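You operate a simulated robot arm through the tools that you are given. There is no shell and no other tool.

You run a simulated robot arm. Do the job below in one go: nothing can be reset, and whatever is moved stays where it is left.

Task
Test the orange tomato from the tray at N25 for firmness and put it in the Firm or Soft ring.
Fine: switch the tester on and leave it on; slide the tomato in, push the tester block down, slide it out again.

The check looks at the end state, three seconds after you hand in, the way a careful person would. Anything else that was tipped, shoved, dropped, spilled or broken makes it a failure.

Robot
A 7-joint arm with a two-finger gripper, fixed in place. Base frame: the origin is at the foot of the arm, x ahead of it, y to its left, z up; the work surface is at about z = 0.8. Units: m, degrees, N and s.
With the tool pointing down near the work surface it reaches from about 0.3 to 0.74 m from the base axis. Its first joint turns from -166.0 to 166.0 degrees. Payload 2.94 kg.
The TCP is the grasp point between the finger pads, 0.03 m short of the fingertips. In the tool frame z runs along the fingers and y along their closing line. The gripper opens to 0.138 m. The gripper's body begins 0.109 m behind the TCP.
Orientation is that of the tool frame in the base frame, as [roll, pitch, yaw] about the fixed x, y, z axes, in that order (R = Rz(yaw) Ry(pitch) Rx(roll)). With the fingers straight down and closing along the base's y, the tool's x points along the base's -x, its y along +y and its z along -z.

Tools
- The arm moves only by the tool drive_tool. Its argument "targets" is one flat list of numbers, 7 for each row, row after row: the finger opening in cm, from 0 to 13.8, then the shift along the tool's x, y, z in units of 500 mm (1.0 is 500 mm), then the turn, a rotation vector about the tool's x, y, z in units of 180 degrees (1.0 is 180 degrees). In form: [claw, x, y, z, ax, ay, az, claw, x, y, z, ax, ay, az, ...]. A call has 1 to 20 rows; each row is the pose to reach, as a shift and turn from the pose commanded when the call began, along the tool's axes at that moment. A call with a number of a shift or a turn outside -1 to 1 is refused whole. Rows are played at 5 a second. More than 0.05 m and 8.6 degrees between two rows, or a gripper value outside its range, and nothing of the call is played. Where a pose cannot be reached the arm comes as near as it can. A force on the tool above 40 N (or 10 N above the force at the start of the call, whichever is more), or a blocked arm, ends the call early, and 0.2 s more pass. Each finger halts on what it meets, pressing with about 43 N; the grip force reading is that of the motor and also rises with nothing between the fingers. The clock runs only during rows and for 0.2 s after the last one: add rows that repeat a pose to give the fingers time. The reply holds the time, the measured pose of the TCP, the force on the tool along the base axes, the opening and the grip force, in the units named above and with some noise, with the torque about the TCP (base axes, N m) and any sound that the robot's microphone picked up.
- Cameras (640 x 400 px; columns grow to the right, rows downward): "scene" is fixed at [0.2181, -0.6492, 1.3724]; the picture's right is [0.61, -0.79, 0.00], its down [-0.60, -0.46, -0.65] and it looks along [0.52, 0.40, -0.76] (base axes); focal length 284 px, centre (320, 200). "wrist" rides on the gripper at [0.071, 0.019, -0.146] in the tool frame; the picture's right is [-0.26, 0.97, 0.00], its down [-0.85, -0.23, -0.48] and it looks along [-0.46, -0.12, 0.88] (tool axes); focal length 280 px, centre (320, 200). There is no depth. A picture from a camera that has moved, and an enlarged one, comes with that camera's place and axes in the base frame and with its lens.
- capture(camera): a new picture of that camera. No time passes.
- slide_trunk(by): slides the trunk up (or, below 0, down) by that many m; the arm rides with it, the base frame stays. It gives what a move gives, with no picture.
- inspect(camera, box): a new picture of the part [left, top, right, bottom] of that camera's present view, enlarged. No time passes.
- job_done(): hands the job in; it is judged then, once.

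Places have to be worked out from the pictures, the camera data and where the tool is seen. Open the gripper and draw the arm clear of the work before you hand the job in, unless the task says otherwise.

The tools are called after "Emit:" as a command line: name --argument value ..., lists and objects as JSON in quotes. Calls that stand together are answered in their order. drive_tool: Moves the arm, as the interface text tells. Its arguments: {"type":"object","properties":{"targets":{"type":"array"}},"required":["targets"]} The other tools are called the same way: slide_trunk (by) slides the trunk up or down; capture (camera) takes a picture; inspect (camera, box) takes an enlarged picture of a part of a camera's view; job_done () hands the job in.

At the start:

```text
time_s: 0.0
eef_pos: [0.3423, -0.4417, 1.1457]
orientation: [180.0, 0.0, 179.9]
contact_force: [-0.2, 0.3, 0.5]
moment: [0.03, -0.01, -0.01]
opening: 0.138
finger_force: 0.1
trunk travel left (down, up): [-0.4, 0.054]
```

scene: 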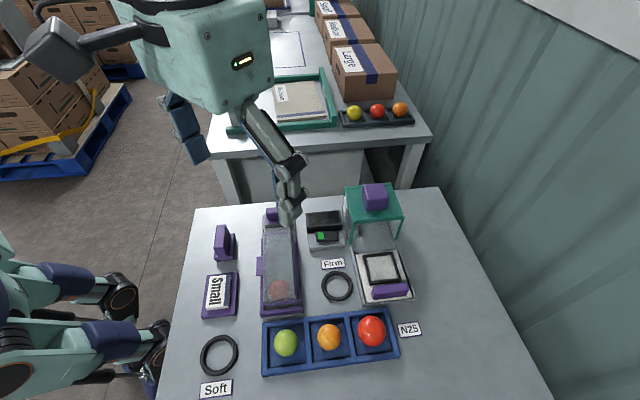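
wrist: 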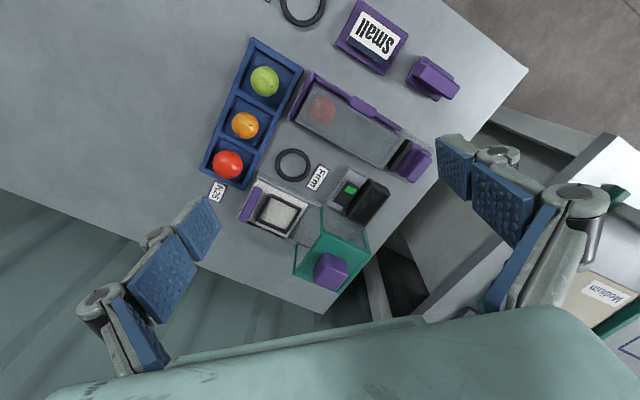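

I see a tray with three tomatoes near the N25 label, a green tester with purple knob, a switch box, and rings labelled Firm and Soft. I'll take enlarged views to work out the details first.

Emit:
inspect --camera "scene" --box '[300, 170, 460, 310]'

Emit:
inspect --camera "scene" --box '[180, 190, 340, 400]'

Emit:
inspect --camera "wrist" --box '[180, 130, 400, 300]'

Emit:
inspect --camera "wrist" --box '[180, 0, 480, 200]'

```text
2.86 times, centred on (380, 240) of scene
camera zoom: at [0.2181, -0.6492, 1.3724], right [0.61, -0.79, 0.0], down [-0.6, -0.46, -0.65], along [0.52, 0.4, -0.76], focal length 812 px, centre (149, 86)
```

zoom: 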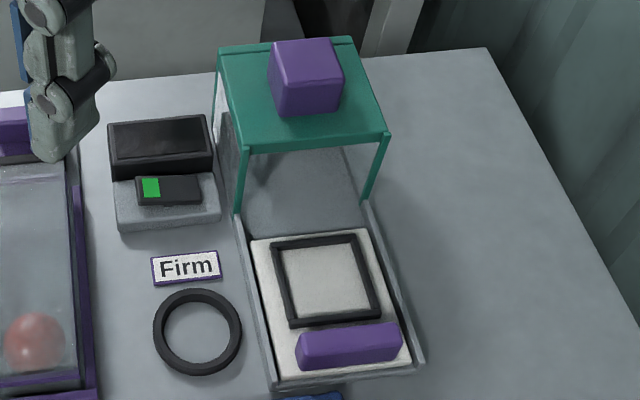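

```text
1.90 times, centred on (260, 295) of scene
camera zoom: at [0.2181, -0.6492, 1.3724], right [0.61, -0.79, 0.0], down [-0.6, -0.46, -0.65], along [0.52, 0.4, -0.76], focal length 542 px, centre (434, 19)
```

zoom: 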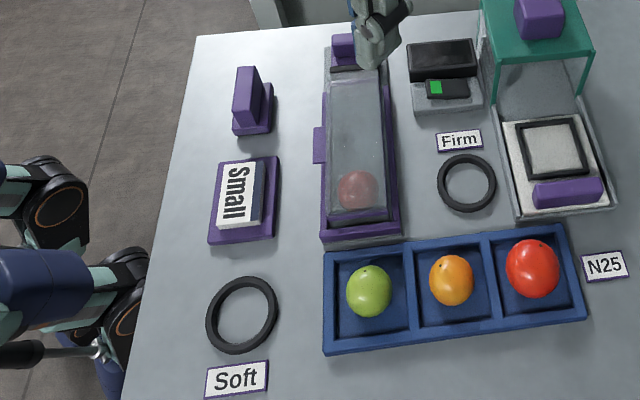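

```text
2.35 times, centred on (290, 215) of wrist
camera zoom: at [0.2715, -0.4226, 1.2914], right [0.26, 0.97, 0.0], down [0.85, -0.23, 0.48], along [0.46, -0.12, -0.88], focal length 660 px, centre (391, 165)
```

zoom: 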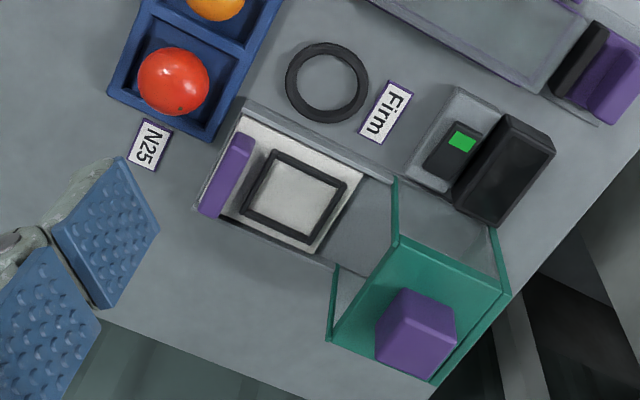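

```text
2.00 times, centred on (330, 100) of wrist
camera zoom: at [0.2715, -0.4226, 1.2914], right [0.26, 0.97, 0.0], down [0.85, -0.23, 0.48], along [0.46, -0.12, -0.88], focal length 561 px, centre (300, 400)
```

zoom: 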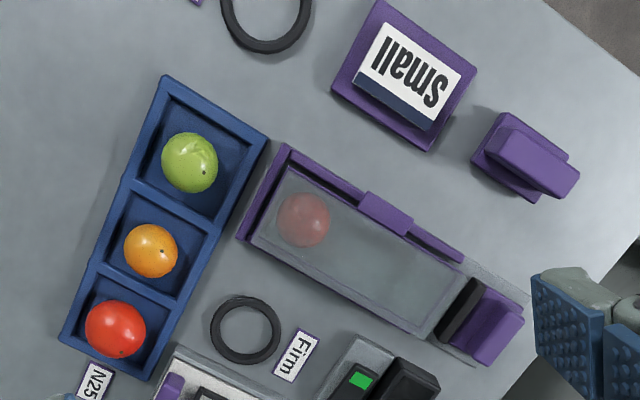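

The orange tomato is near (0.344, -0.570) and the switch near (0.513, -0.441). The tester slide runs along heading of about 45° at a radius of about 0.78 m. I'll turn the tool 45° and move it so the wrist camera gets a closer look at the switch and tester.

Emit:
drive_tool --targets '[13.8, -0.0315, 0.01925, 0.024, 0, 0, 0.03125, 13.8, -0.063, 0.0385, 0.048, 0, 0, 0.0625, 13.8, -0.0945, 0.05775, 0.072, 0, 0, 0.09375, 13.8, -0.126, 0.077, 0.096, 0, 0, 0.125, 13.8, -0.1575, 0.09625, 0.12, 0, 0, 0.15625, 13.8, -0.189, 0.1155, 0.144, 0, 0, 0.1875, 13.8, -0.2205, 0.13475, 0.168, 0, 0, 0.21875, 13.8, -0.252, 0.154, 0.192, 0, 0, 0.25, 13.8, -0.252, 0.154, 0.192, 0, 0, 0.25]'

```text
time_s: 2.0
eef_pos: [0.4689, -0.3649, 1.0505]
orientation: [180.0, 0.1, 134.9]
contact_force: [0.1, 0.1, 0.2]
moment: [-0.02, -0.02, 0.03]
opening: 0.1382
finger_force: 0.0
trunk travel left (down, up): [-0.4, 0.054]
```

The tool went where I commanded. I'll take a picture from here.

Emit:
capture --camera "wrist"

Emit:
capture --camera "scene"

```text
taken
camera wrist: at [0.4323, -0.3012, 1.1953], right [0.87, 0.5, 0.0], down [0.44, -0.76, 0.48], along [0.24, -0.41, -0.88], focal length 280 px, centre (320, 200)
```

wrist: 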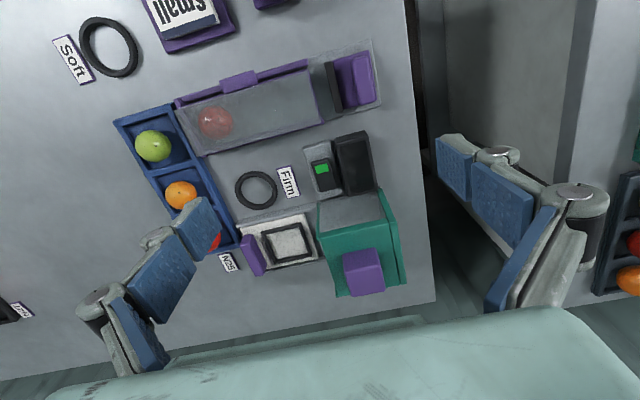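

```text
taken
```

scene: 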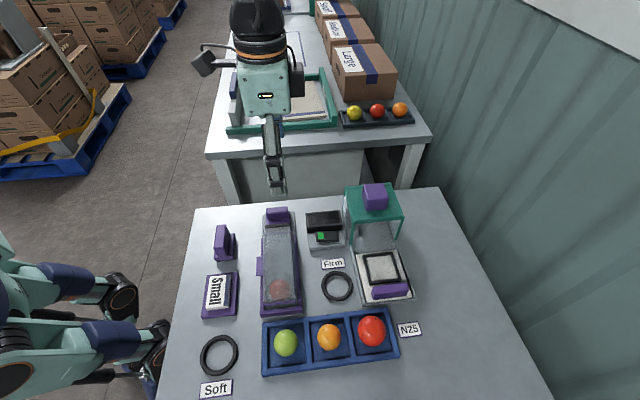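

Now I'll zoom in on the switch and the tester.

Emit:
inspect --camera "wrist" --box '[290, 120, 390, 200]'

Emit:
inspect --camera "wrist" --box '[220, 180, 420, 310]'

Emit:
inspect --camera "scene" --box '[295, 195, 355, 260]'

Emit:
inspect --camera "scene" --box '[250, 300, 430, 385]'

```text
5.00 times, centred on (340, 160) of wrist
camera zoom: at [0.4323, -0.3012, 1.1953], right [0.87, 0.5, 0.0], down [0.44, -0.76, 0.48], along [0.24, -0.41, -0.88], focal length 1402 px, centre (220, 400)
```

zoom: 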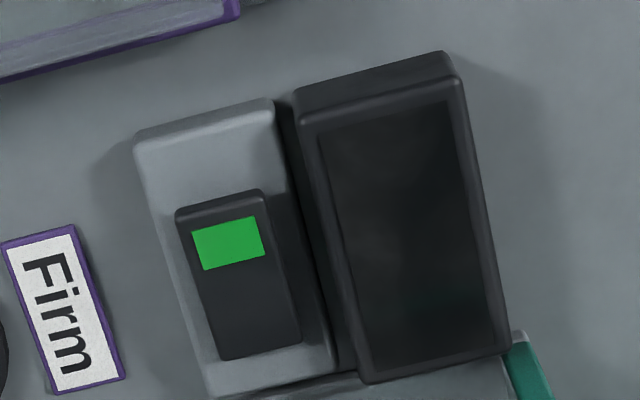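

```text
3.08 times, centred on (320, 245) of wrist
camera zoom: at [0.4323, -0.3012, 1.1953], right [0.87, 0.5, 0.0], down [0.44, -0.76, 0.48], along [0.24, -0.41, -0.88], focal length 863 px, centre (320, 62)
```

zoom: 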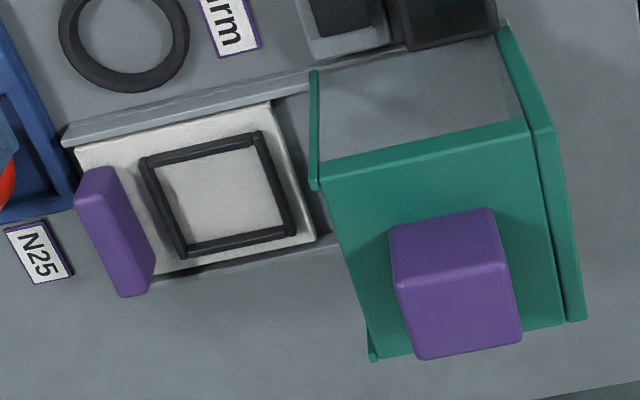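

```text
6.15 times, centred on (325, 228) of scene
camera zoom: at [0.2181, -0.6492, 1.3724], right [0.61, -0.79, 0.0], down [-0.6, -0.46, -0.65], along [0.52, 0.4, -0.76], focal length 1749 px, centre (289, 31)
```

zoom: 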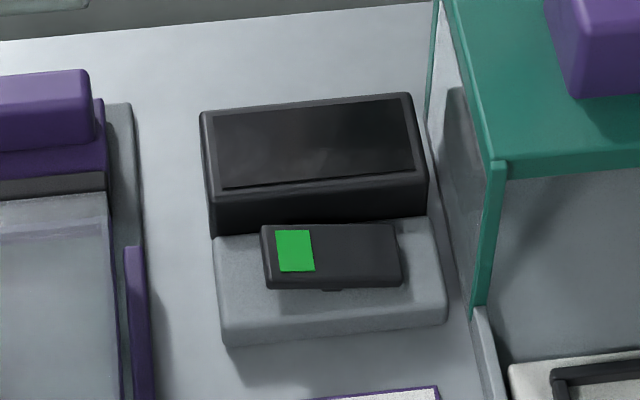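

```text
3.56 times, centred on (340, 342) of scene
camera zoom: at [0.2181, -0.6492, 1.3724], right [0.61, -0.79, 0.0], down [-0.6, -0.46, -0.65], along [0.52, 0.4, -0.76], focal length 1011 px, centre (249, -307)
```

zoom: 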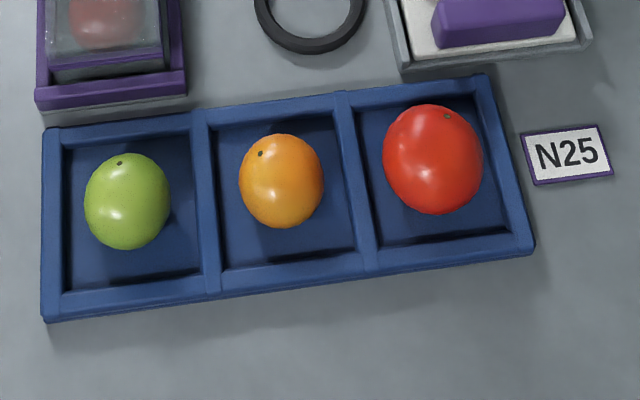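

The rocker's green end looks raised and the screen is dark, so the tester seems to be off. I put the rocker's centre near (0.517, -0.435, 0.825). I'll hover above it with the fingers open for a closer view.

Emit:
drive_tool --targets '[13.8, -0.0323, -0.0062, 0.0402, 0, 0, 0, 13.8, -0.0646, -0.0124, 0.0804, 0, 0, 0, 13.8, -0.0969, -0.0185, 0.1206, 0, 0, 0, 13.8, -0.1292, -0.0247, 0.1608, 0, 0, 0, 13.8, -0.1615, -0.0309, 0.201, 0, 0, 0, 13.8, -0.1615, -0.0309, 0.201, 0, 0, 0]'

Emit:
capture --camera "wrist"

Emit:
inspect --camera "wrist" --box '[240, 100, 440, 225]'

```text
time_s: 3.4
eef_pos: [0.5148, -0.4331, 0.9488]
orientation: [-180.0, 0.0, 135.0]
contact_force: [0.5, -1.0, -0.4]
moment: [0.03, 0.03, 0.03]
opening: 0.1378
finger_force: 0.0
trunk travel left (down, up): [-0.4, 0.054]
```

```text
taken
camera wrist: at [0.4785, -0.3695, 1.0943], right [0.87, 0.5, 0.0], down [0.44, -0.76, 0.48], along [0.24, -0.41, -0.88], focal length 280 px, centre (320, 200)
```

wrist: 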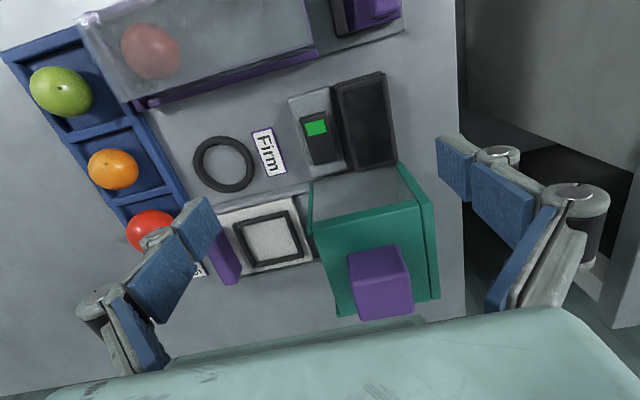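

```text
3.20 times, centred on (340, 162) of wrist
camera zoom: at [0.4785, -0.3695, 1.0943], right [0.87, 0.5, 0.0], down [0.44, -0.76, 0.48], along [0.24, -0.41, -0.88], focal length 897 px, centre (256, 320)
```

zoom: 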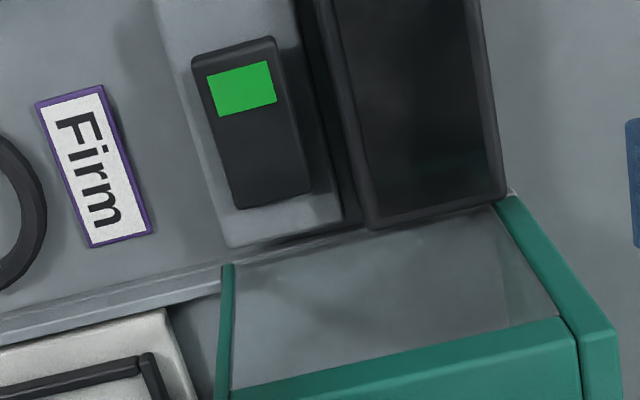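

The rocker's centre is at about (0.518, -0.437) with the green end toward the base. I'll close the fingers, tilt the tool 15° outward and hover over the green end.

Emit:
drive_tool --targets '[10, 0.003, 0, 0.0163, 0, -0.0139, 0, 7, 0.006, 0, 0.0325, 0, -0.0278, 0, 4, 0.009, 0, 0.0488, 0, -0.0417, 0, 2, 0.012, -0.001, 0.065, 0, -0.0555, 0, 0, 0.015, -0.001, 0.081, 0, -0.0694, 0, 0, 0.0182, -0.001, 0.0976, 0, -0.0833, 0, 0, 0.0182, -0.001, 0.0976, 0, -0.0833, 0]'

Emit:
capture --camera "wrist"

Emit:
inspect --camera "scene" --box '[270, 170, 430, 270]'

```text
time_s: 5.0
eef_pos: [0.5084, -0.4266, 0.9015]
orientation: [-179.9, 15.1, 135.0]
contact_force: [-0.1, 0.1, -0.1]
moment: [0.0, -0.04, 0.0]
opening: 0.0
finger_force: 28.2
trunk travel left (down, up): [-0.4, 0.054]
```

```text
taken
camera wrist: at [0.4466, -0.3383, 1.0229], right [0.86, 0.5, 0.07], down [0.33, -0.66, 0.68], along [0.39, -0.56, -0.73], focal length 280 px, centre (320, 200)
```

wrist: 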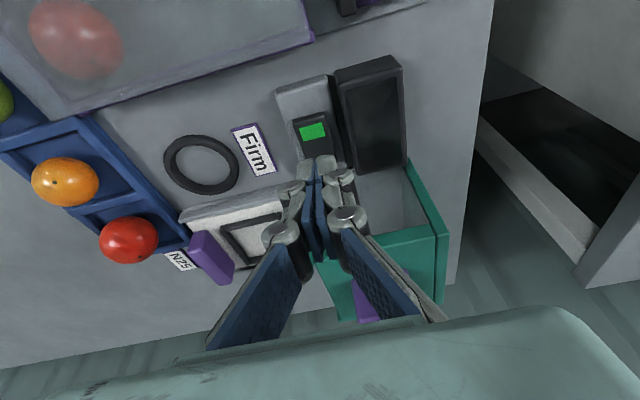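

```text
4.00 times, centred on (350, 220) of scene
camera zoom: at [0.2181, -0.6492, 1.3724], right [0.61, -0.79, 0.0], down [-0.6, -0.46, -0.65], along [0.52, 0.4, -0.76], focal length 1137 px, centre (200, 120)
```

zoom: 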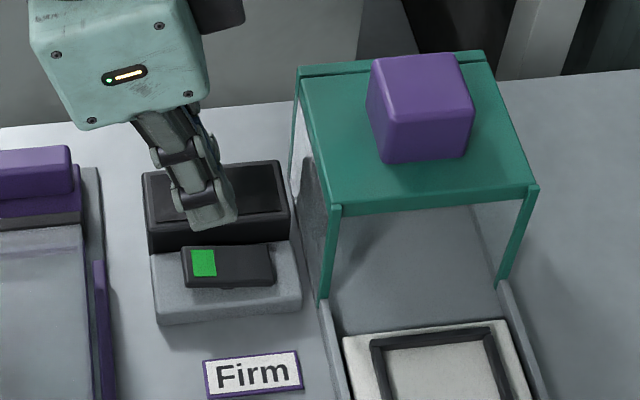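

The fingers are closed and poised above the green end. I'll descend in small steps and watch for contact or a click.

Emit:
drive_tool --targets '[0, 0.0057, 0, 0.02125, 0, 0, 0, 0, 0.0114, 0, 0.0425, 0, 0, 0, 0, 0.01735, 0, 0.0647, 0, 0, 0, 0, 0.0189, 0, 0.0705, 0, 0, 0, 0, 0.0205, 0, 0.0763, 0, 0, 0, 0, 0.022, 0, 0.0821, 0, 0, 0]'

Emit:
inspect --camera "scene" --box '[290, 190, 370, 250]'

Emit:
inspect --camera "wrist" --box '[260, 60, 420, 200]'

```text
time_s: 6.4
eef_pos: [0.507, -0.4271, 0.86]
orientation: [180.0, 15.1, 135.0]
contact_force: [-0.9, -0.5, -0.2]
moment: [0.0, 0.0, 0.03]
opening: 0.0057
finger_force: 28.2
trunk travel left (down, up): [-0.4, 0.054]
```

```text
6.67 times, centred on (330, 220) of scene
camera zoom: at [0.2181, -0.6492, 1.3724], right [0.61, -0.79, 0.0], down [-0.6, -0.46, -0.65], along [0.52, 0.4, -0.76], focal length 1895 px, centre (253, 67)
```

zoom: 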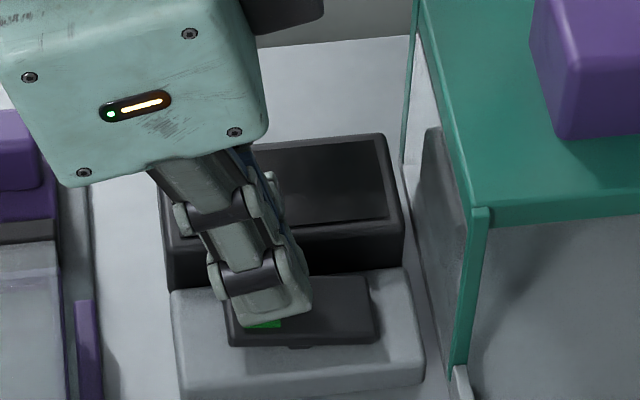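

```text
2.86 times, centred on (340, 130) of wrist
camera zoom: at [0.4461, -0.3386, 0.9807], right [0.86, 0.5, 0.07], down [0.33, -0.66, 0.68], along [0.39, -0.56, -0.73], focal length 801 px, centre (263, 400)
```

zoom: 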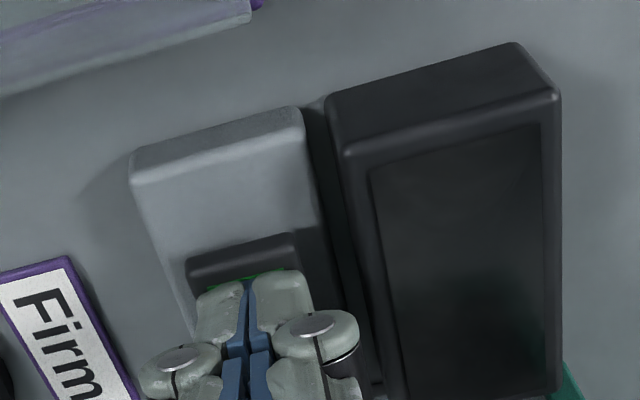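

There's no contact yet, and the fingertip edge sits at the end of the green mark. I'll keep pressing down in small steps.

Emit:
drive_tool --targets '[0, 0.00155, 0, 0.0058, 0, 0, 0, 0, 0.0031, 0, 0.0116, 0, 0, 0, 0, 0.00466, 0, 0.0174, 0, 0, 0]'

Emit:
inspect --camera "scene" --box '[290, 190, 370, 250]'

```text
time_s: 7.2
eef_pos: [0.5088, -0.4263, 0.8527]
orientation: [-179.9, 15.2, 135.0]
contact_force: [-2.2, 3.6, 14.4]
moment: [0.13, 0.12, 0.04]
opening: 0.0062
finger_force: 28.9
trunk travel left (down, up): [-0.4, 0.054]
```

```text
6.67 times, centred on (330, 220) of scene
camera zoom: at [0.2181, -0.6492, 1.3724], right [0.61, -0.79, 0.0], down [-0.6, -0.46, -0.65], along [0.52, 0.4, -0.76], focal length 1895 px, centre (253, 67)
```

zoom: 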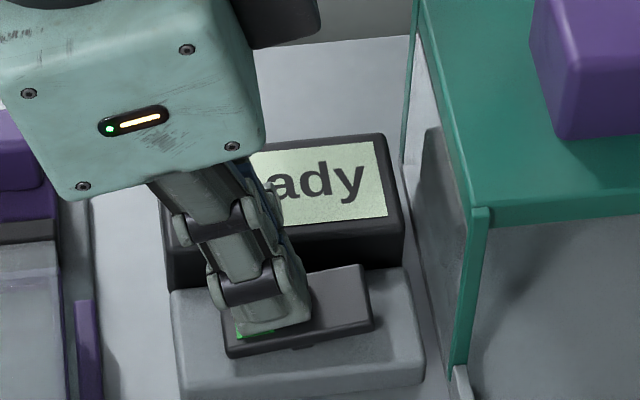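

The screen now shows "Ready", so the tester is on. I'll lift straight up and check that it stays on.

Emit:
drive_tool --targets '[0, -0.0078, 0, -0.029, 0, 0, 0, 0, -0.0207, 0, -0.0773, 0, 0, 0, 0, -0.0336, 0, -0.1256, 0, 0, 0, 0, -0.0518, 0, -0.1932, 0, 0, 0, 0, -0.0518, 0, -0.1932, 0, 0, 0]'

Emit:
inspect --camera "scene" --box '[290, 190, 370, 250]'

```text
time_s: 8.4
eef_pos: [0.5071, -0.4259, 0.9493]
orientation: [-179.9, 14.9, 135.0]
contact_force: [0.3, 0.9, 0.3]
moment: [0.0, -0.01, 0.01]
opening: 0.0
finger_force: 28.7
trunk travel left (down, up): [-0.4, 0.054]
```

```text
6.67 times, centred on (330, 220) of scene
camera zoom: at [0.2181, -0.6492, 1.3724], right [0.61, -0.79, 0.0], down [-0.6, -0.46, -0.65], along [0.52, 0.4, -0.76], focal length 1895 px, centre (253, 67)
```

zoom: 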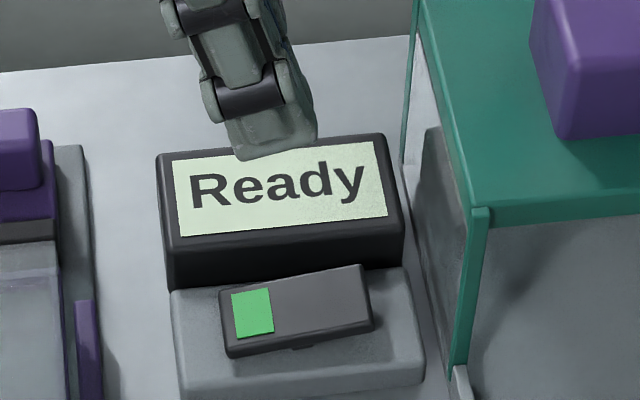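

The tester stays on and shows "Ready". I'll move above the orange tomato, straighten the tool and open the fingers to measure it.

Emit:
drive_tool --targets '[3, 0.0026, -0.06234, -0.00386, 0, 0.0119, 0, 5, 0.0052, -0.1247, -0.0077, 0, 0.0238, 0, 7, 0.0078, -0.187, -0.0116, 0, 0.0357, 0, 9, 0.0104, -0.2494, -0.0154, 0, 0.0476, 0, 11, 0.013, -0.3117, -0.0193, 0, 0.0595, 0, 13, 0.0156, -0.374, -0.0231, 0, 0.0714, 0, 13.8, 0.0182, -0.4364, -0.027, 0, 0.0833, 0, 13.8, 0.0182, -0.4364, -0.027, 0, 0.0833, 0]'

Emit:
capture --camera "wrist"

```text
time_s: 10.2
eef_pos: [0.3435, -0.572, 0.9604]
orientation: [-179.9, 0.0, 135.0]
contact_force: [-0.7, 0.2, -0.6]
moment: [0.01, 0.01, 0.02]
opening: 0.1378
finger_force: 0.0
trunk travel left (down, up): [-0.4, 0.054]
```

```text
taken
camera wrist: at [0.3077, -0.5096, 1.1049], right [0.87, 0.5, 0.0], down [0.44, -0.76, 0.48], along [0.24, -0.41, -0.88], focal length 280 px, centre (320, 200)
```

wrist: 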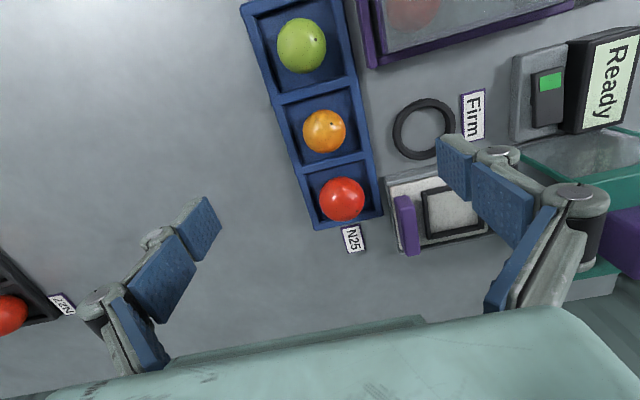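

I'll enlarge the view of the orange compartment.

Emit:
inspect --camera "wrist" --box '[250, 70, 410, 170]'

Emit:
inspect --camera "wrist" --box '[230, 0, 490, 260]'

```text
4.00 times, centred on (330, 120) of wrist
camera zoom: at [0.3077, -0.5096, 1.1049], right [0.87, 0.5, 0.0], down [0.44, -0.76, 0.48], along [0.24, -0.41, -0.88], focal length 1122 px, centre (280, 520)
```

zoom: 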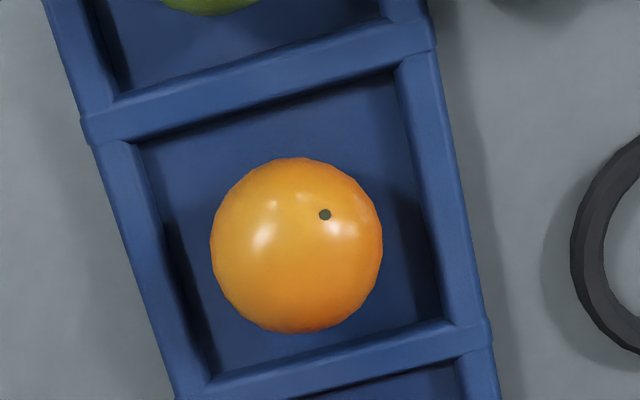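

```text
1.54 times, centred on (360, 130) of wrist
camera zoom: at [0.3077, -0.5096, 1.1049], right [0.87, 0.5, 0.0], down [0.44, -0.76, 0.48], along [0.24, -0.41, -0.88], focal length 431 px, centre (258, 308)
```

zoom: 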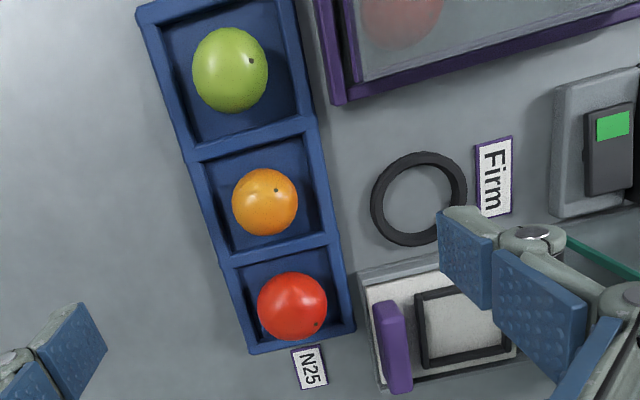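

The tomato measures about 0.043 m across at about (0.348, -0.571), and its compartment is about 0.065 m wide. I need the wall height, so I'll zoom further on the tray edges.

Emit:
inspect --camera "scene" --box '[300, 310, 410, 380]'

Emit:
inspect --camera "wrist" --box '[280, 90, 400, 240]'

```text
5.71 times, centred on (355, 345) of scene
camera zoom: at [0.2181, -0.6492, 1.3724], right [0.61, -0.79, 0.0], down [-0.6, -0.46, -0.65], along [0.52, 0.4, -0.76], focal length 1624 px, centre (120, -629)
```

zoom: 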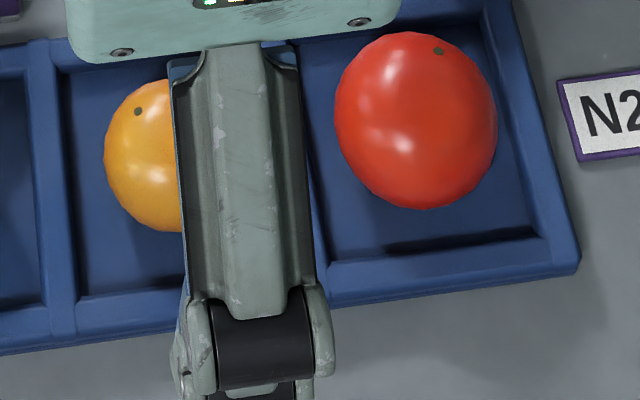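

```text
2.67 times, centred on (340, 165) of wrist
camera zoom: at [0.3077, -0.5096, 1.1049], right [0.87, 0.5, 0.0], down [0.44, -0.76, 0.48], along [0.24, -0.41, -0.88], focal length 748 px, centre (267, 293)
```

zoom: 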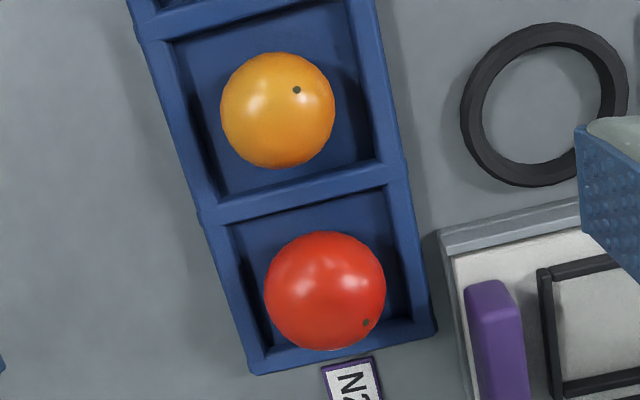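

The tray walls look low, with tops near z = 0.812. The tomato's equator is near 0.822, so the fingertips can stay above the walls. I'll narrow the opening to 7.5 cm and descend to just above the grasp height.

Emit:
drive_tool --targets '[11, -0.001, 0.003, 0.02, 0, 0, 0, 9, -0.002, 0.006, 0.04, 0, 0, 0, 7.5, -0.003, 0.01, 0.06, 0, 0, 0, 7.5, -0.003, 0.01, 0.1, 0, 0, 0, 7.5, -0.003, 0.01, 0.14, 0, 0, 0, 7.5, -0.003, 0.01, 0.18, 0, 0, 0, 7.5, -0.003, 0.01, 0.18, 0, 0, 0]'

Emit:
capture --camera "wrist"

Emit:
inspect --camera "scene" --box '[260, 290, 400, 380]'

```text
time_s: 11.8
eef_pos: [0.3499, -0.5714, 0.8702]
orientation: [180.0, 0.0, 135.1]
contact_force: [-0.4, -0.1, 0.1]
moment: [0.01, -0.02, 0.03]
opening: 0.0751
finger_force: 0.1
trunk travel left (down, up): [-0.4, 0.054]
```

```text
taken
camera wrist: at [0.313, -0.5064, 1.015], right [0.87, 0.5, 0.0], down [0.44, -0.76, 0.48], along [0.24, -0.41, -0.88], focal length 280 px, centre (320, 200)
```

wrist: 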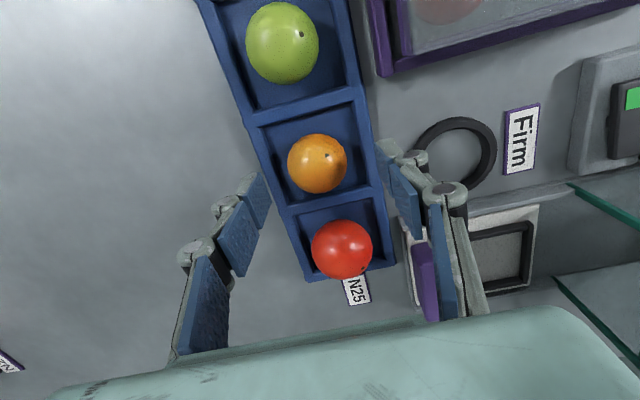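

```text
4.44 times, centred on (330, 335) of scene
camera zoom: at [0.2181, -0.6492, 1.3724], right [0.61, -0.79, 0.0], down [-0.6, -0.46, -0.65], along [0.52, 0.4, -0.76], focal length 1263 px, centre (276, -400)
```

zoom: 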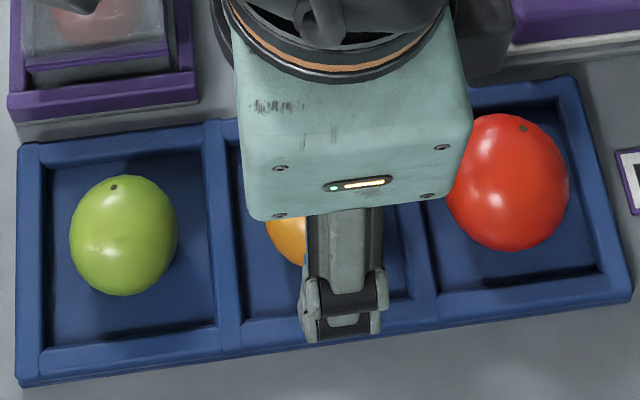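

The tomato is centred between the fingers. I'll descend 22 mm so the tips are at about z = 0.818 and check for any contact.

Emit:
drive_tool --targets '[7.5, 0, -0.003, 0.015, 0, 0, 0, 7.5, 0, -0.003, 0.03, 0, 0, 0, 7.5, 0, -0.003, 0.044, 0, 0, 0]'

Emit:
capture --camera "wrist"

Emit:
inspect --camera "scene" --box '[280, 290, 400, 380]'

```text
time_s: 12.6
eef_pos: [0.3489, -0.5696, 0.85]
orientation: [179.9, 0.0, 135.0]
contact_force: [-0.1, -0.1, 0.0]
moment: [-0.01, 0.02, -0.03]
opening: 0.075
finger_force: 0.0
trunk travel left (down, up): [-0.4, 0.054]
```

```text
taken
camera wrist: at [0.3118, -0.5073, 0.9933], right [0.87, 0.5, 0.0], down [0.44, -0.76, 0.48], along [0.24, -0.41, -0.88], focal length 280 px, centre (320, 200)
```

wrist: 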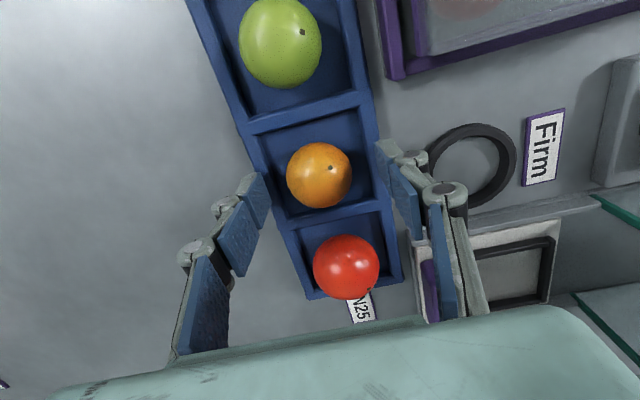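

```text
4.44 times, centred on (340, 335) of scene
camera zoom: at [0.2181, -0.6492, 1.3724], right [0.61, -0.79, 0.0], down [-0.6, -0.46, -0.65], along [0.52, 0.4, -0.76], focal length 1263 px, centre (231, -400)
```

zoom: 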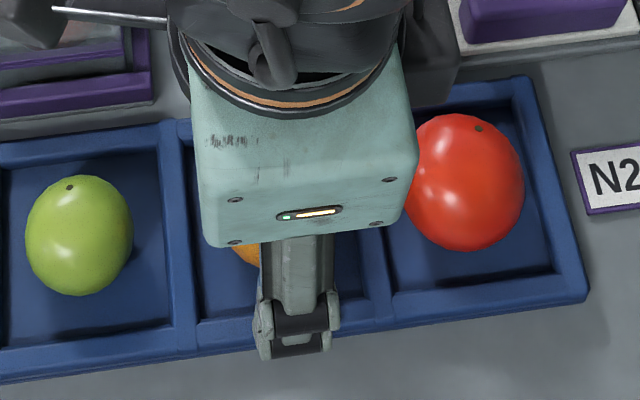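

No contact yet. I'll go 3 mm lower and then close gently in small steps on the tomato, which is about 4.3 cm wide.

Emit:
drive_tool --targets '[7.5, -0.002, 0, 0.003, 0, 0, 0, 7.5, -0.003, 0, 0.006, 0, 0, 0, 6.5, -0.003, 0, 0.006, 0, 0, 0, 5.5, -0.003, 0, 0.006, 0, 0, 0, 5.0, -0.003, 0, 0.006, 0, 0, 0, 4.6, -0.003, 0, 0.006, 0, 0, 0, 4.4, -0.003, 0, 0.006, 0, 0, 0]'

Emit:
capture --camera "wrist"

```text
time_s: 14.2
eef_pos: [0.3486, -0.5721, 0.8461]
orientation: [179.9, 0.1, 134.9]
contact_force: [0.1, 0.4, 0.0]
moment: [-0.01, -0.06, 0.01]
opening: 0.0441
finger_force: 0.0
trunk travel left (down, up): [-0.4, 0.054]
```

```text
taken
camera wrist: at [0.3132, -0.5084, 0.9905], right [0.87, 0.5, 0.0], down [0.44, -0.76, 0.48], along [0.24, -0.41, -0.88], focal length 280 px, centre (320, 200)
```

wrist: 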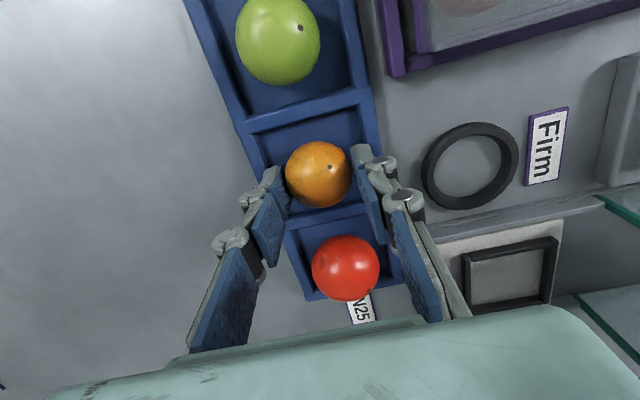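

At an opening of 4.4 cm it's just short of contact. I'll keep closing slowly.

Emit:
drive_tool --targets '[4.3, 0, 0, 0, 0, 0, 0, 4.2, 0, 0, 0, 0, 0, 0, 4.1, 0, 0, 0, 0, 0, 0, 4.0, 0, 0, 0, 0, 0, 0]'

Emit:
inspect --camera "wrist" --box '[220, 100, 440, 260]'

```text
time_s: 15.2
eef_pos: [0.3486, -0.5716, 0.8454]
orientation: [-180.0, -0.1, 135.0]
contact_force: [-0.1, 0.7, 0.3]
moment: [-0.02, -0.01, -0.02]
opening: 0.0419
finger_force: 16.0
trunk travel left (down, up): [-0.4, 0.054]
```

```text
2.50 times, centred on (330, 180) of wrist
camera zoom: at [0.3132, -0.5084, 0.9905], right [0.87, 0.5, 0.0], down [0.44, -0.76, 0.48], along [0.24, -0.41, -0.88], focal length 701 px, centre (295, 250)
```

zoom: 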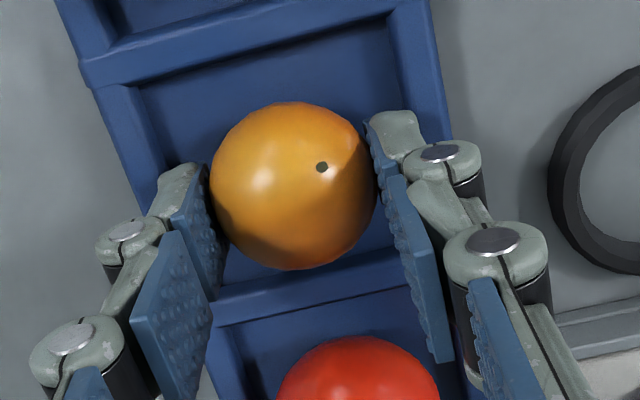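

Gripped at 4.2 cm with about 16 N. I'll lift the tomato straight up and check the hold.

Emit:
drive_tool --targets '[3.9, 0, 0, -0.01, 0, 0, 0, 3.9, 0, 0, -0.03, 0, 0, 0, 3.9, 0, 0, -0.06, 0, 0, 0, 3.9, 0, 0, -0.1, 0, 0, 0, 3.9, 0, 0, -0.14, 0, 0, 0, 3.9, 0, 0, -0.18, 0, 0, 0]'

Emit:
capture --camera "wrist"

Emit:
capture --camera "scene"

```text
time_s: 16.6
eef_pos: [0.3482, -0.5708, 0.9366]
orientation: [179.9, 0.0, 135.1]
contact_force: [-0.7, 0.0, -0.8]
moment: [-0.01, 0.0, 0.02]
opening: 0.0417
finger_force: 16.1
trunk travel left (down, up): [-0.4, 0.054]
```

```text
taken
camera wrist: at [0.3126, -0.5082, 1.0805], right [0.87, 0.5, 0.0], down [0.44, -0.76, 0.48], along [0.24, -0.41, -0.88], focal length 280 px, centre (320, 200)
```

wrist: 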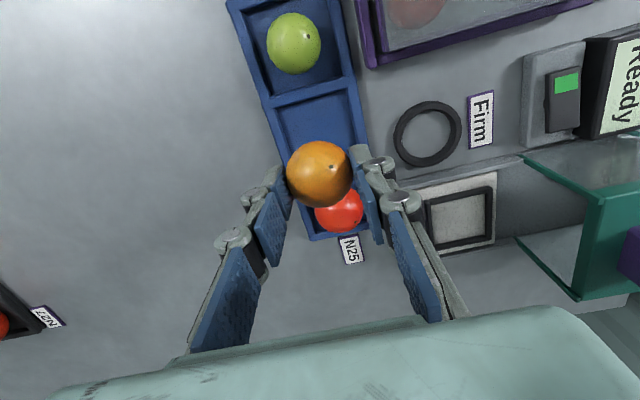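

```text
taken
```

scene: 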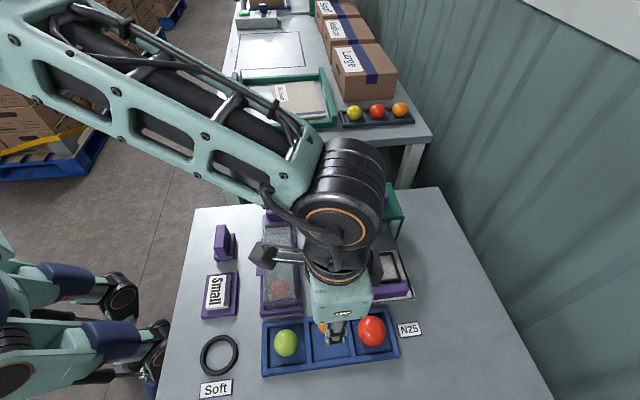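

The tomato is held firmly. I'll carry it to above the tester's black frame, at about (0.5295, -0.577), while tilting the tool 15° outward to gain reach. Then I'll check whether the pose is reached.

Emit:
drive_tool --targets '[3.9, -0.0422, 0.0413, -0.0067, 0, -0.0139, 0, 3.9, -0.0844, 0.0825, -0.0133, 0, -0.0278, 0, 3.9, -0.1267, 0.1238, -0.02, 0, -0.0417, 0, 3.9, -0.1689, 0.1651, -0.0267, 0, -0.0555, 0, 3.9, -0.2111, 0.2063, -0.0333, 0, -0.0694, 0, 3.9, -0.2533, 0.2476, -0.04, 0, -0.0833, 0, 3.9, -0.2533, 0.2476, -0.04, 0, -0.0833, 0]'

Emit:
capture --camera "wrist"

Emit:
capture --camera "scene"

```text
time_s: 18.2
eef_pos: [0.5264, -0.5726, 0.9558]
orientation: [-180.0, 15.0, 135.0]
contact_force: [0.9, -0.1, -0.1]
moment: [-0.02, 0.0, 0.01]
opening: 0.0417
finger_force: 15.9
trunk travel left (down, up): [-0.4, 0.054]
```

```text
taken
camera wrist: at [0.4658, -0.4853, 1.0767], right [0.86, 0.5, 0.07], down [0.33, -0.66, 0.68], along [0.39, -0.56, -0.73], focal length 280 px, centre (320, 200)
```

wrist: 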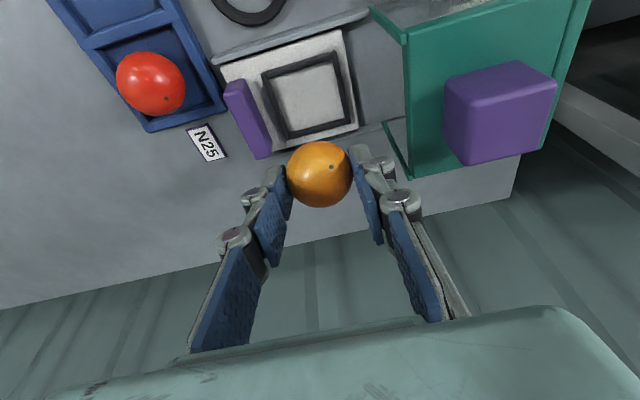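

```text
taken
```

scene: 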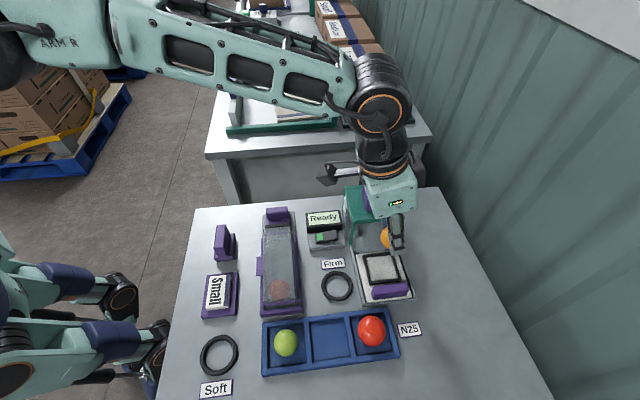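

The pose was reached accurately. I'll zoom in on the frame to refine its centre before lowering.

Emit:
inspect --camera "wrist" --box '[200, 20, 380, 180]'

Emit:
inspect --camera "scene" --box '[330, 170, 430, 310]'

```text
2.50 times, centred on (290, 100) of wrist
camera zoom: at [0.4658, -0.4853, 1.0767], right [0.86, 0.5, 0.07], down [0.33, -0.66, 0.68], along [0.39, -0.56, -0.73], focal length 701 px, centre (395, 450)
```

zoom: 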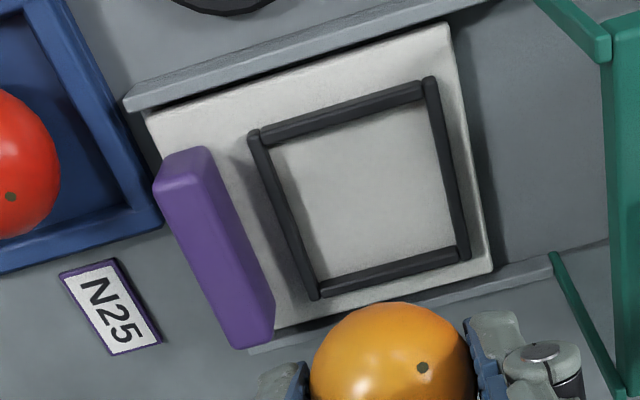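

```text
2.86 times, centred on (380, 240) of scene
camera zoom: at [0.2181, -0.6492, 1.3724], right [0.61, -0.79, 0.0], down [-0.6, -0.46, -0.65], along [0.52, 0.4, -0.76], focal length 812 px, centre (149, 86)
```

zoom: 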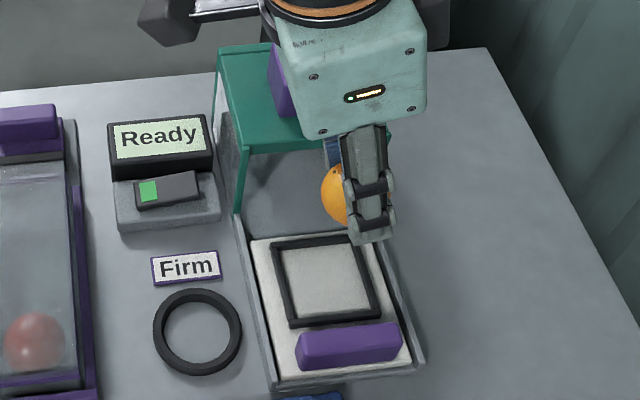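

The frame centre comes out at about (0.530, -0.578), and the held tomato is directly above it. I'll lower 80 mm first and then check.

Emit:
drive_tool --targets '[3.9, 0.0083, 0, 0.0309, 0, 0, 0, 3.9, 0.0166, 0, 0.0618, 0, 0, 0, 3.9, 0.0249, 0, 0.0927, 0, 0, 0, 3.9, 0.0331, 0, 0.1236, 0, 0, 0, 3.9, 0.0414, 0, 0.1546, 0, 0, 0, 3.9, 0.0414, 0, 0.1546, 0, 0, 0]'

Emit:
capture --camera "wrist"

Emit:
inspect --camera "scene" --box '[330, 170, 430, 310]'

```text
time_s: 19.6
eef_pos: [0.5284, -0.5752, 0.8737]
orientation: [-180.0, 14.9, 135.0]
contact_force: [-0.8, 0.4, -1.3]
moment: [0.03, 0.0, 0.01]
opening: 0.0419
finger_force: 16.1
trunk travel left (down, up): [-0.4, 0.054]
```

```text
taken
camera wrist: at [0.4654, -0.4856, 0.9963], right [0.86, 0.5, 0.07], down [0.33, -0.66, 0.68], along [0.39, -0.56, -0.73], focal length 280 px, centre (320, 200)
```

wrist: 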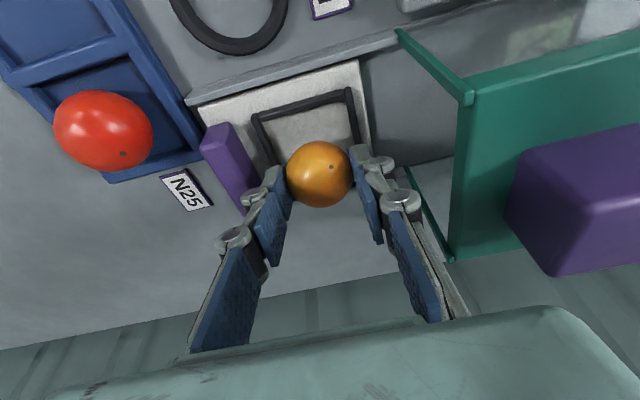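

```text
2.86 times, centred on (380, 240) of scene
camera zoom: at [0.2181, -0.6492, 1.3724], right [0.61, -0.79, 0.0], down [-0.6, -0.46, -0.65], along [0.52, 0.4, -0.76], focal length 812 px, centre (149, 86)
```

zoom: 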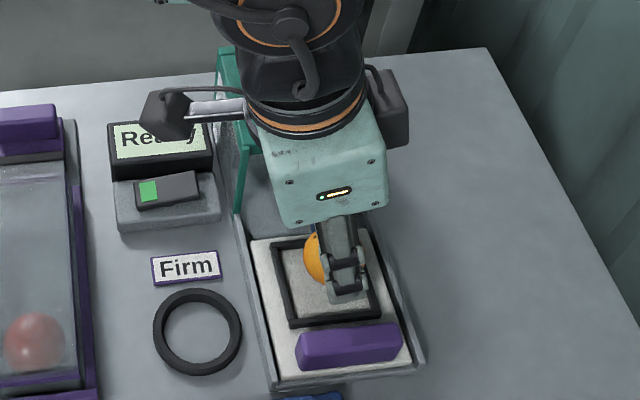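

The tomato is about 20 mm above the plate and inside the frame's outline. I'll lower slowly until contact.

Emit:
drive_tool --targets '[3.9, 0.0036, 0, 0.0135, 0, 0, 0, 3.9, 0.0072, 0, 0.027, 0, 0, 0, 3.9, 0.0083, 0, 0.0309, 0, 0, 0, 3.9, 0.0083, 0, 0.0309, 0, 0, 0]'

Emit:
inspect --camera "scene" --box '[340, 220, 430, 310]'

Emit:
inspect --camera "wrist" --box '[190, 60, 430, 240]'

```text
time_s: 20.6
eef_pos: [0.5267, -0.5746, 0.8594]
orientation: [180.0, 15.1, 135.0]
contact_force: [0.0, 0.6, 1.3]
moment: [0.01, -0.05, 0.0]
opening: 0.0415
finger_force: 15.7
trunk travel left (down, up): [-0.4, 0.054]
```

```text
4.44 times, centred on (385, 265) of scene
camera zoom: at [0.2181, -0.6492, 1.3724], right [0.61, -0.79, 0.0], down [-0.6, -0.46, -0.65], along [0.52, 0.4, -0.76], focal length 1263 px, centre (31, -89)
```

zoom: 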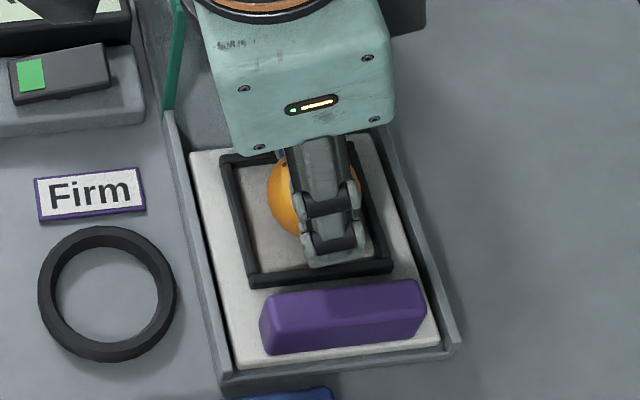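

```text
2.22 times, centred on (310, 150) of wrist
camera zoom: at [0.4653, -0.4857, 0.9804], right [0.86, 0.5, 0.07], down [0.33, -0.66, 0.68], along [0.39, -0.56, -0.73], focal length 623 px, centre (342, 311)
```

zoom: 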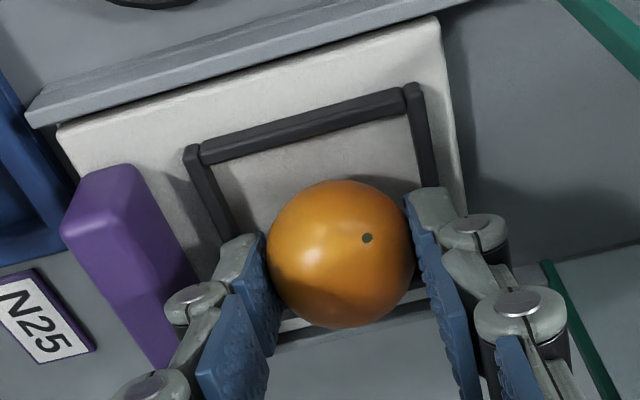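

The tomato is aligned with the frame and there's no firm contact yet. I'll go down in 2 mm steps.

Emit:
drive_tool --targets '[3.9, 0.001, 0, 0.0039, 0, 0, 0, 3.9, 0.0021, 0, 0.0077, 0, 0, 0, 3.9, 0.0021, 0, 0.0077, 0, 0, 0]'

```text
time_s: 21.4
eef_pos: [0.5246, -0.5748, 0.8595]
orientation: [180.0, 15.3, 135.0]
contact_force: [0.2, 0.2, 12.7]
moment: [-0.06, 0.05, 0.01]
opening: 0.042
finger_force: 15.7
trunk travel left (down, up): [-0.4, 0.054]
```

A 12.7 N reading means something has touched. I'll look before releasing.

Emit:
inspect --camera "wrist" --box '[190, 60, 430, 240]'

Emit:
inspect --camera "scene" --box '[350, 240, 410, 300]'

```text
2.22 times, centred on (310, 150) of wrist
camera zoom: at [0.4649, -0.4853, 0.9791], right [0.86, 0.5, 0.07], down [0.33, -0.65, 0.68], along [0.39, -0.57, -0.73], focal length 623 px, centre (342, 311)
```

zoom: 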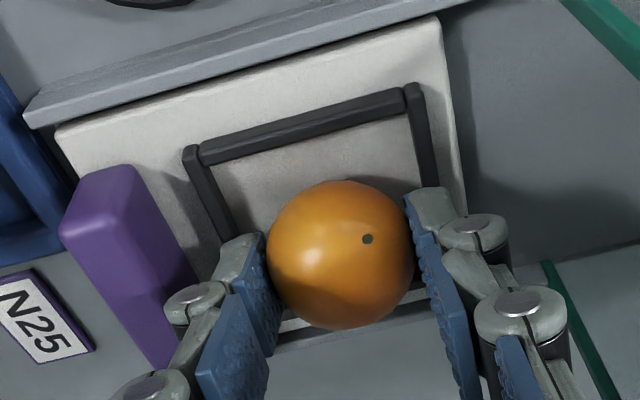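

```text
6.67 times, centred on (380, 270) of scene
camera zoom: at [0.2181, -0.6492, 1.3724], right [0.61, -0.79, 0.0], down [-0.6, -0.46, -0.65], along [0.52, 0.4, -0.76], focal length 1895 px, centre (-80, -267)
```

zoom: 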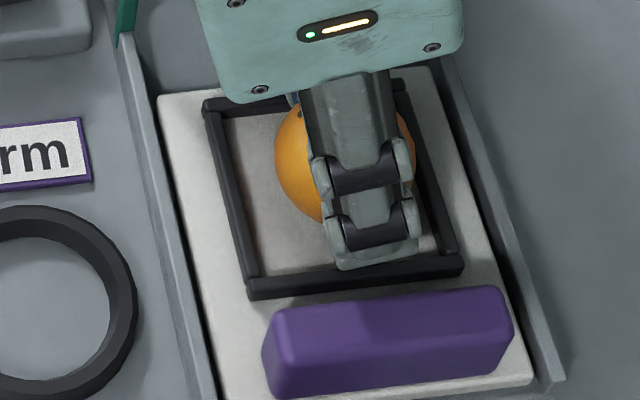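

The tomato appears to be resting on the plate inside the frame. I'll relieve the pressure by 2 mm and open slightly to release it.

Emit:
drive_tool --targets '[3.9, -0.0008, 0, -0.0031, 0, 0, 0, 3.9, -0.001, 0, -0.0039, 0, 0, 0, 4.2, -0.001, 0, -0.0039, 0, 0, 0, 4.6, -0.001, 0, -0.0039, 0, 0, 0, 5.0, -0.001, 0, -0.0039, 0, 0, 0, 5.4, -0.001, 0, -0.0039, 0, 0, 0, 5.4, -0.001, 0, -0.0039, 0, 0, 0]'

Emit:
inspect --camera "wrist" --box '[190, 60, 430, 240]'

Emit:
inspect --camera "scene" --box '[350, 240, 410, 300]'

```text
time_s: 23.0
eef_pos: [0.5258, -0.5734, 0.8567]
orientation: [-180.0, 14.9, 135.1]
contact_force: [0.2, 0.1, 0.3]
moment: [0.08, -0.04, -0.03]
opening: 0.0542
finger_force: 0.0
trunk travel left (down, up): [-0.4, 0.054]
```

```text
2.22 times, centred on (310, 150) of wrist
camera zoom: at [0.4647, -0.485, 0.9782], right [0.86, 0.5, 0.07], down [0.33, -0.66, 0.68], along [0.39, -0.56, -0.73], focal length 623 px, centre (342, 311)
```

zoom: 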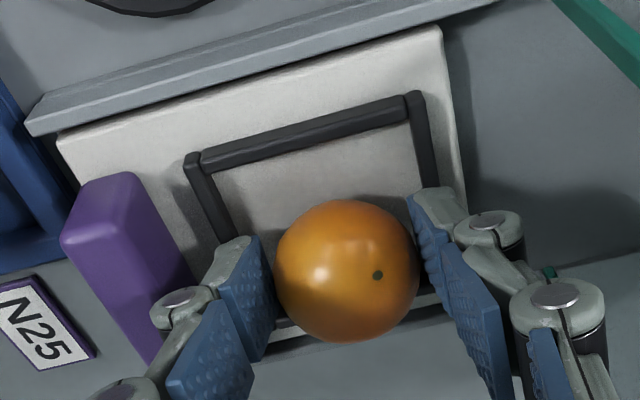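

```text
6.67 times, centred on (380, 270) of scene
camera zoom: at [0.2181, -0.6492, 1.3724], right [0.61, -0.79, 0.0], down [-0.6, -0.46, -0.65], along [0.52, 0.4, -0.76], focal length 1895 px, centre (-80, -267)
```

zoom: 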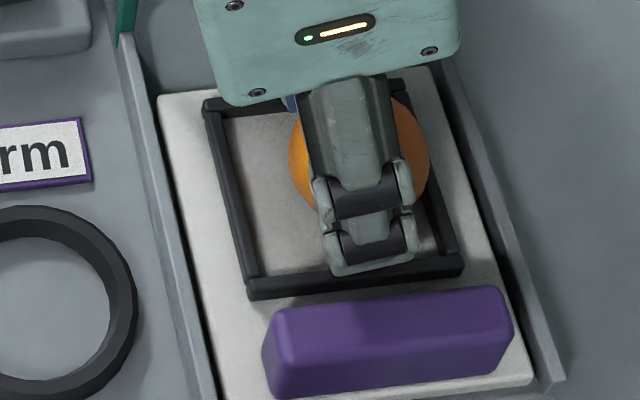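

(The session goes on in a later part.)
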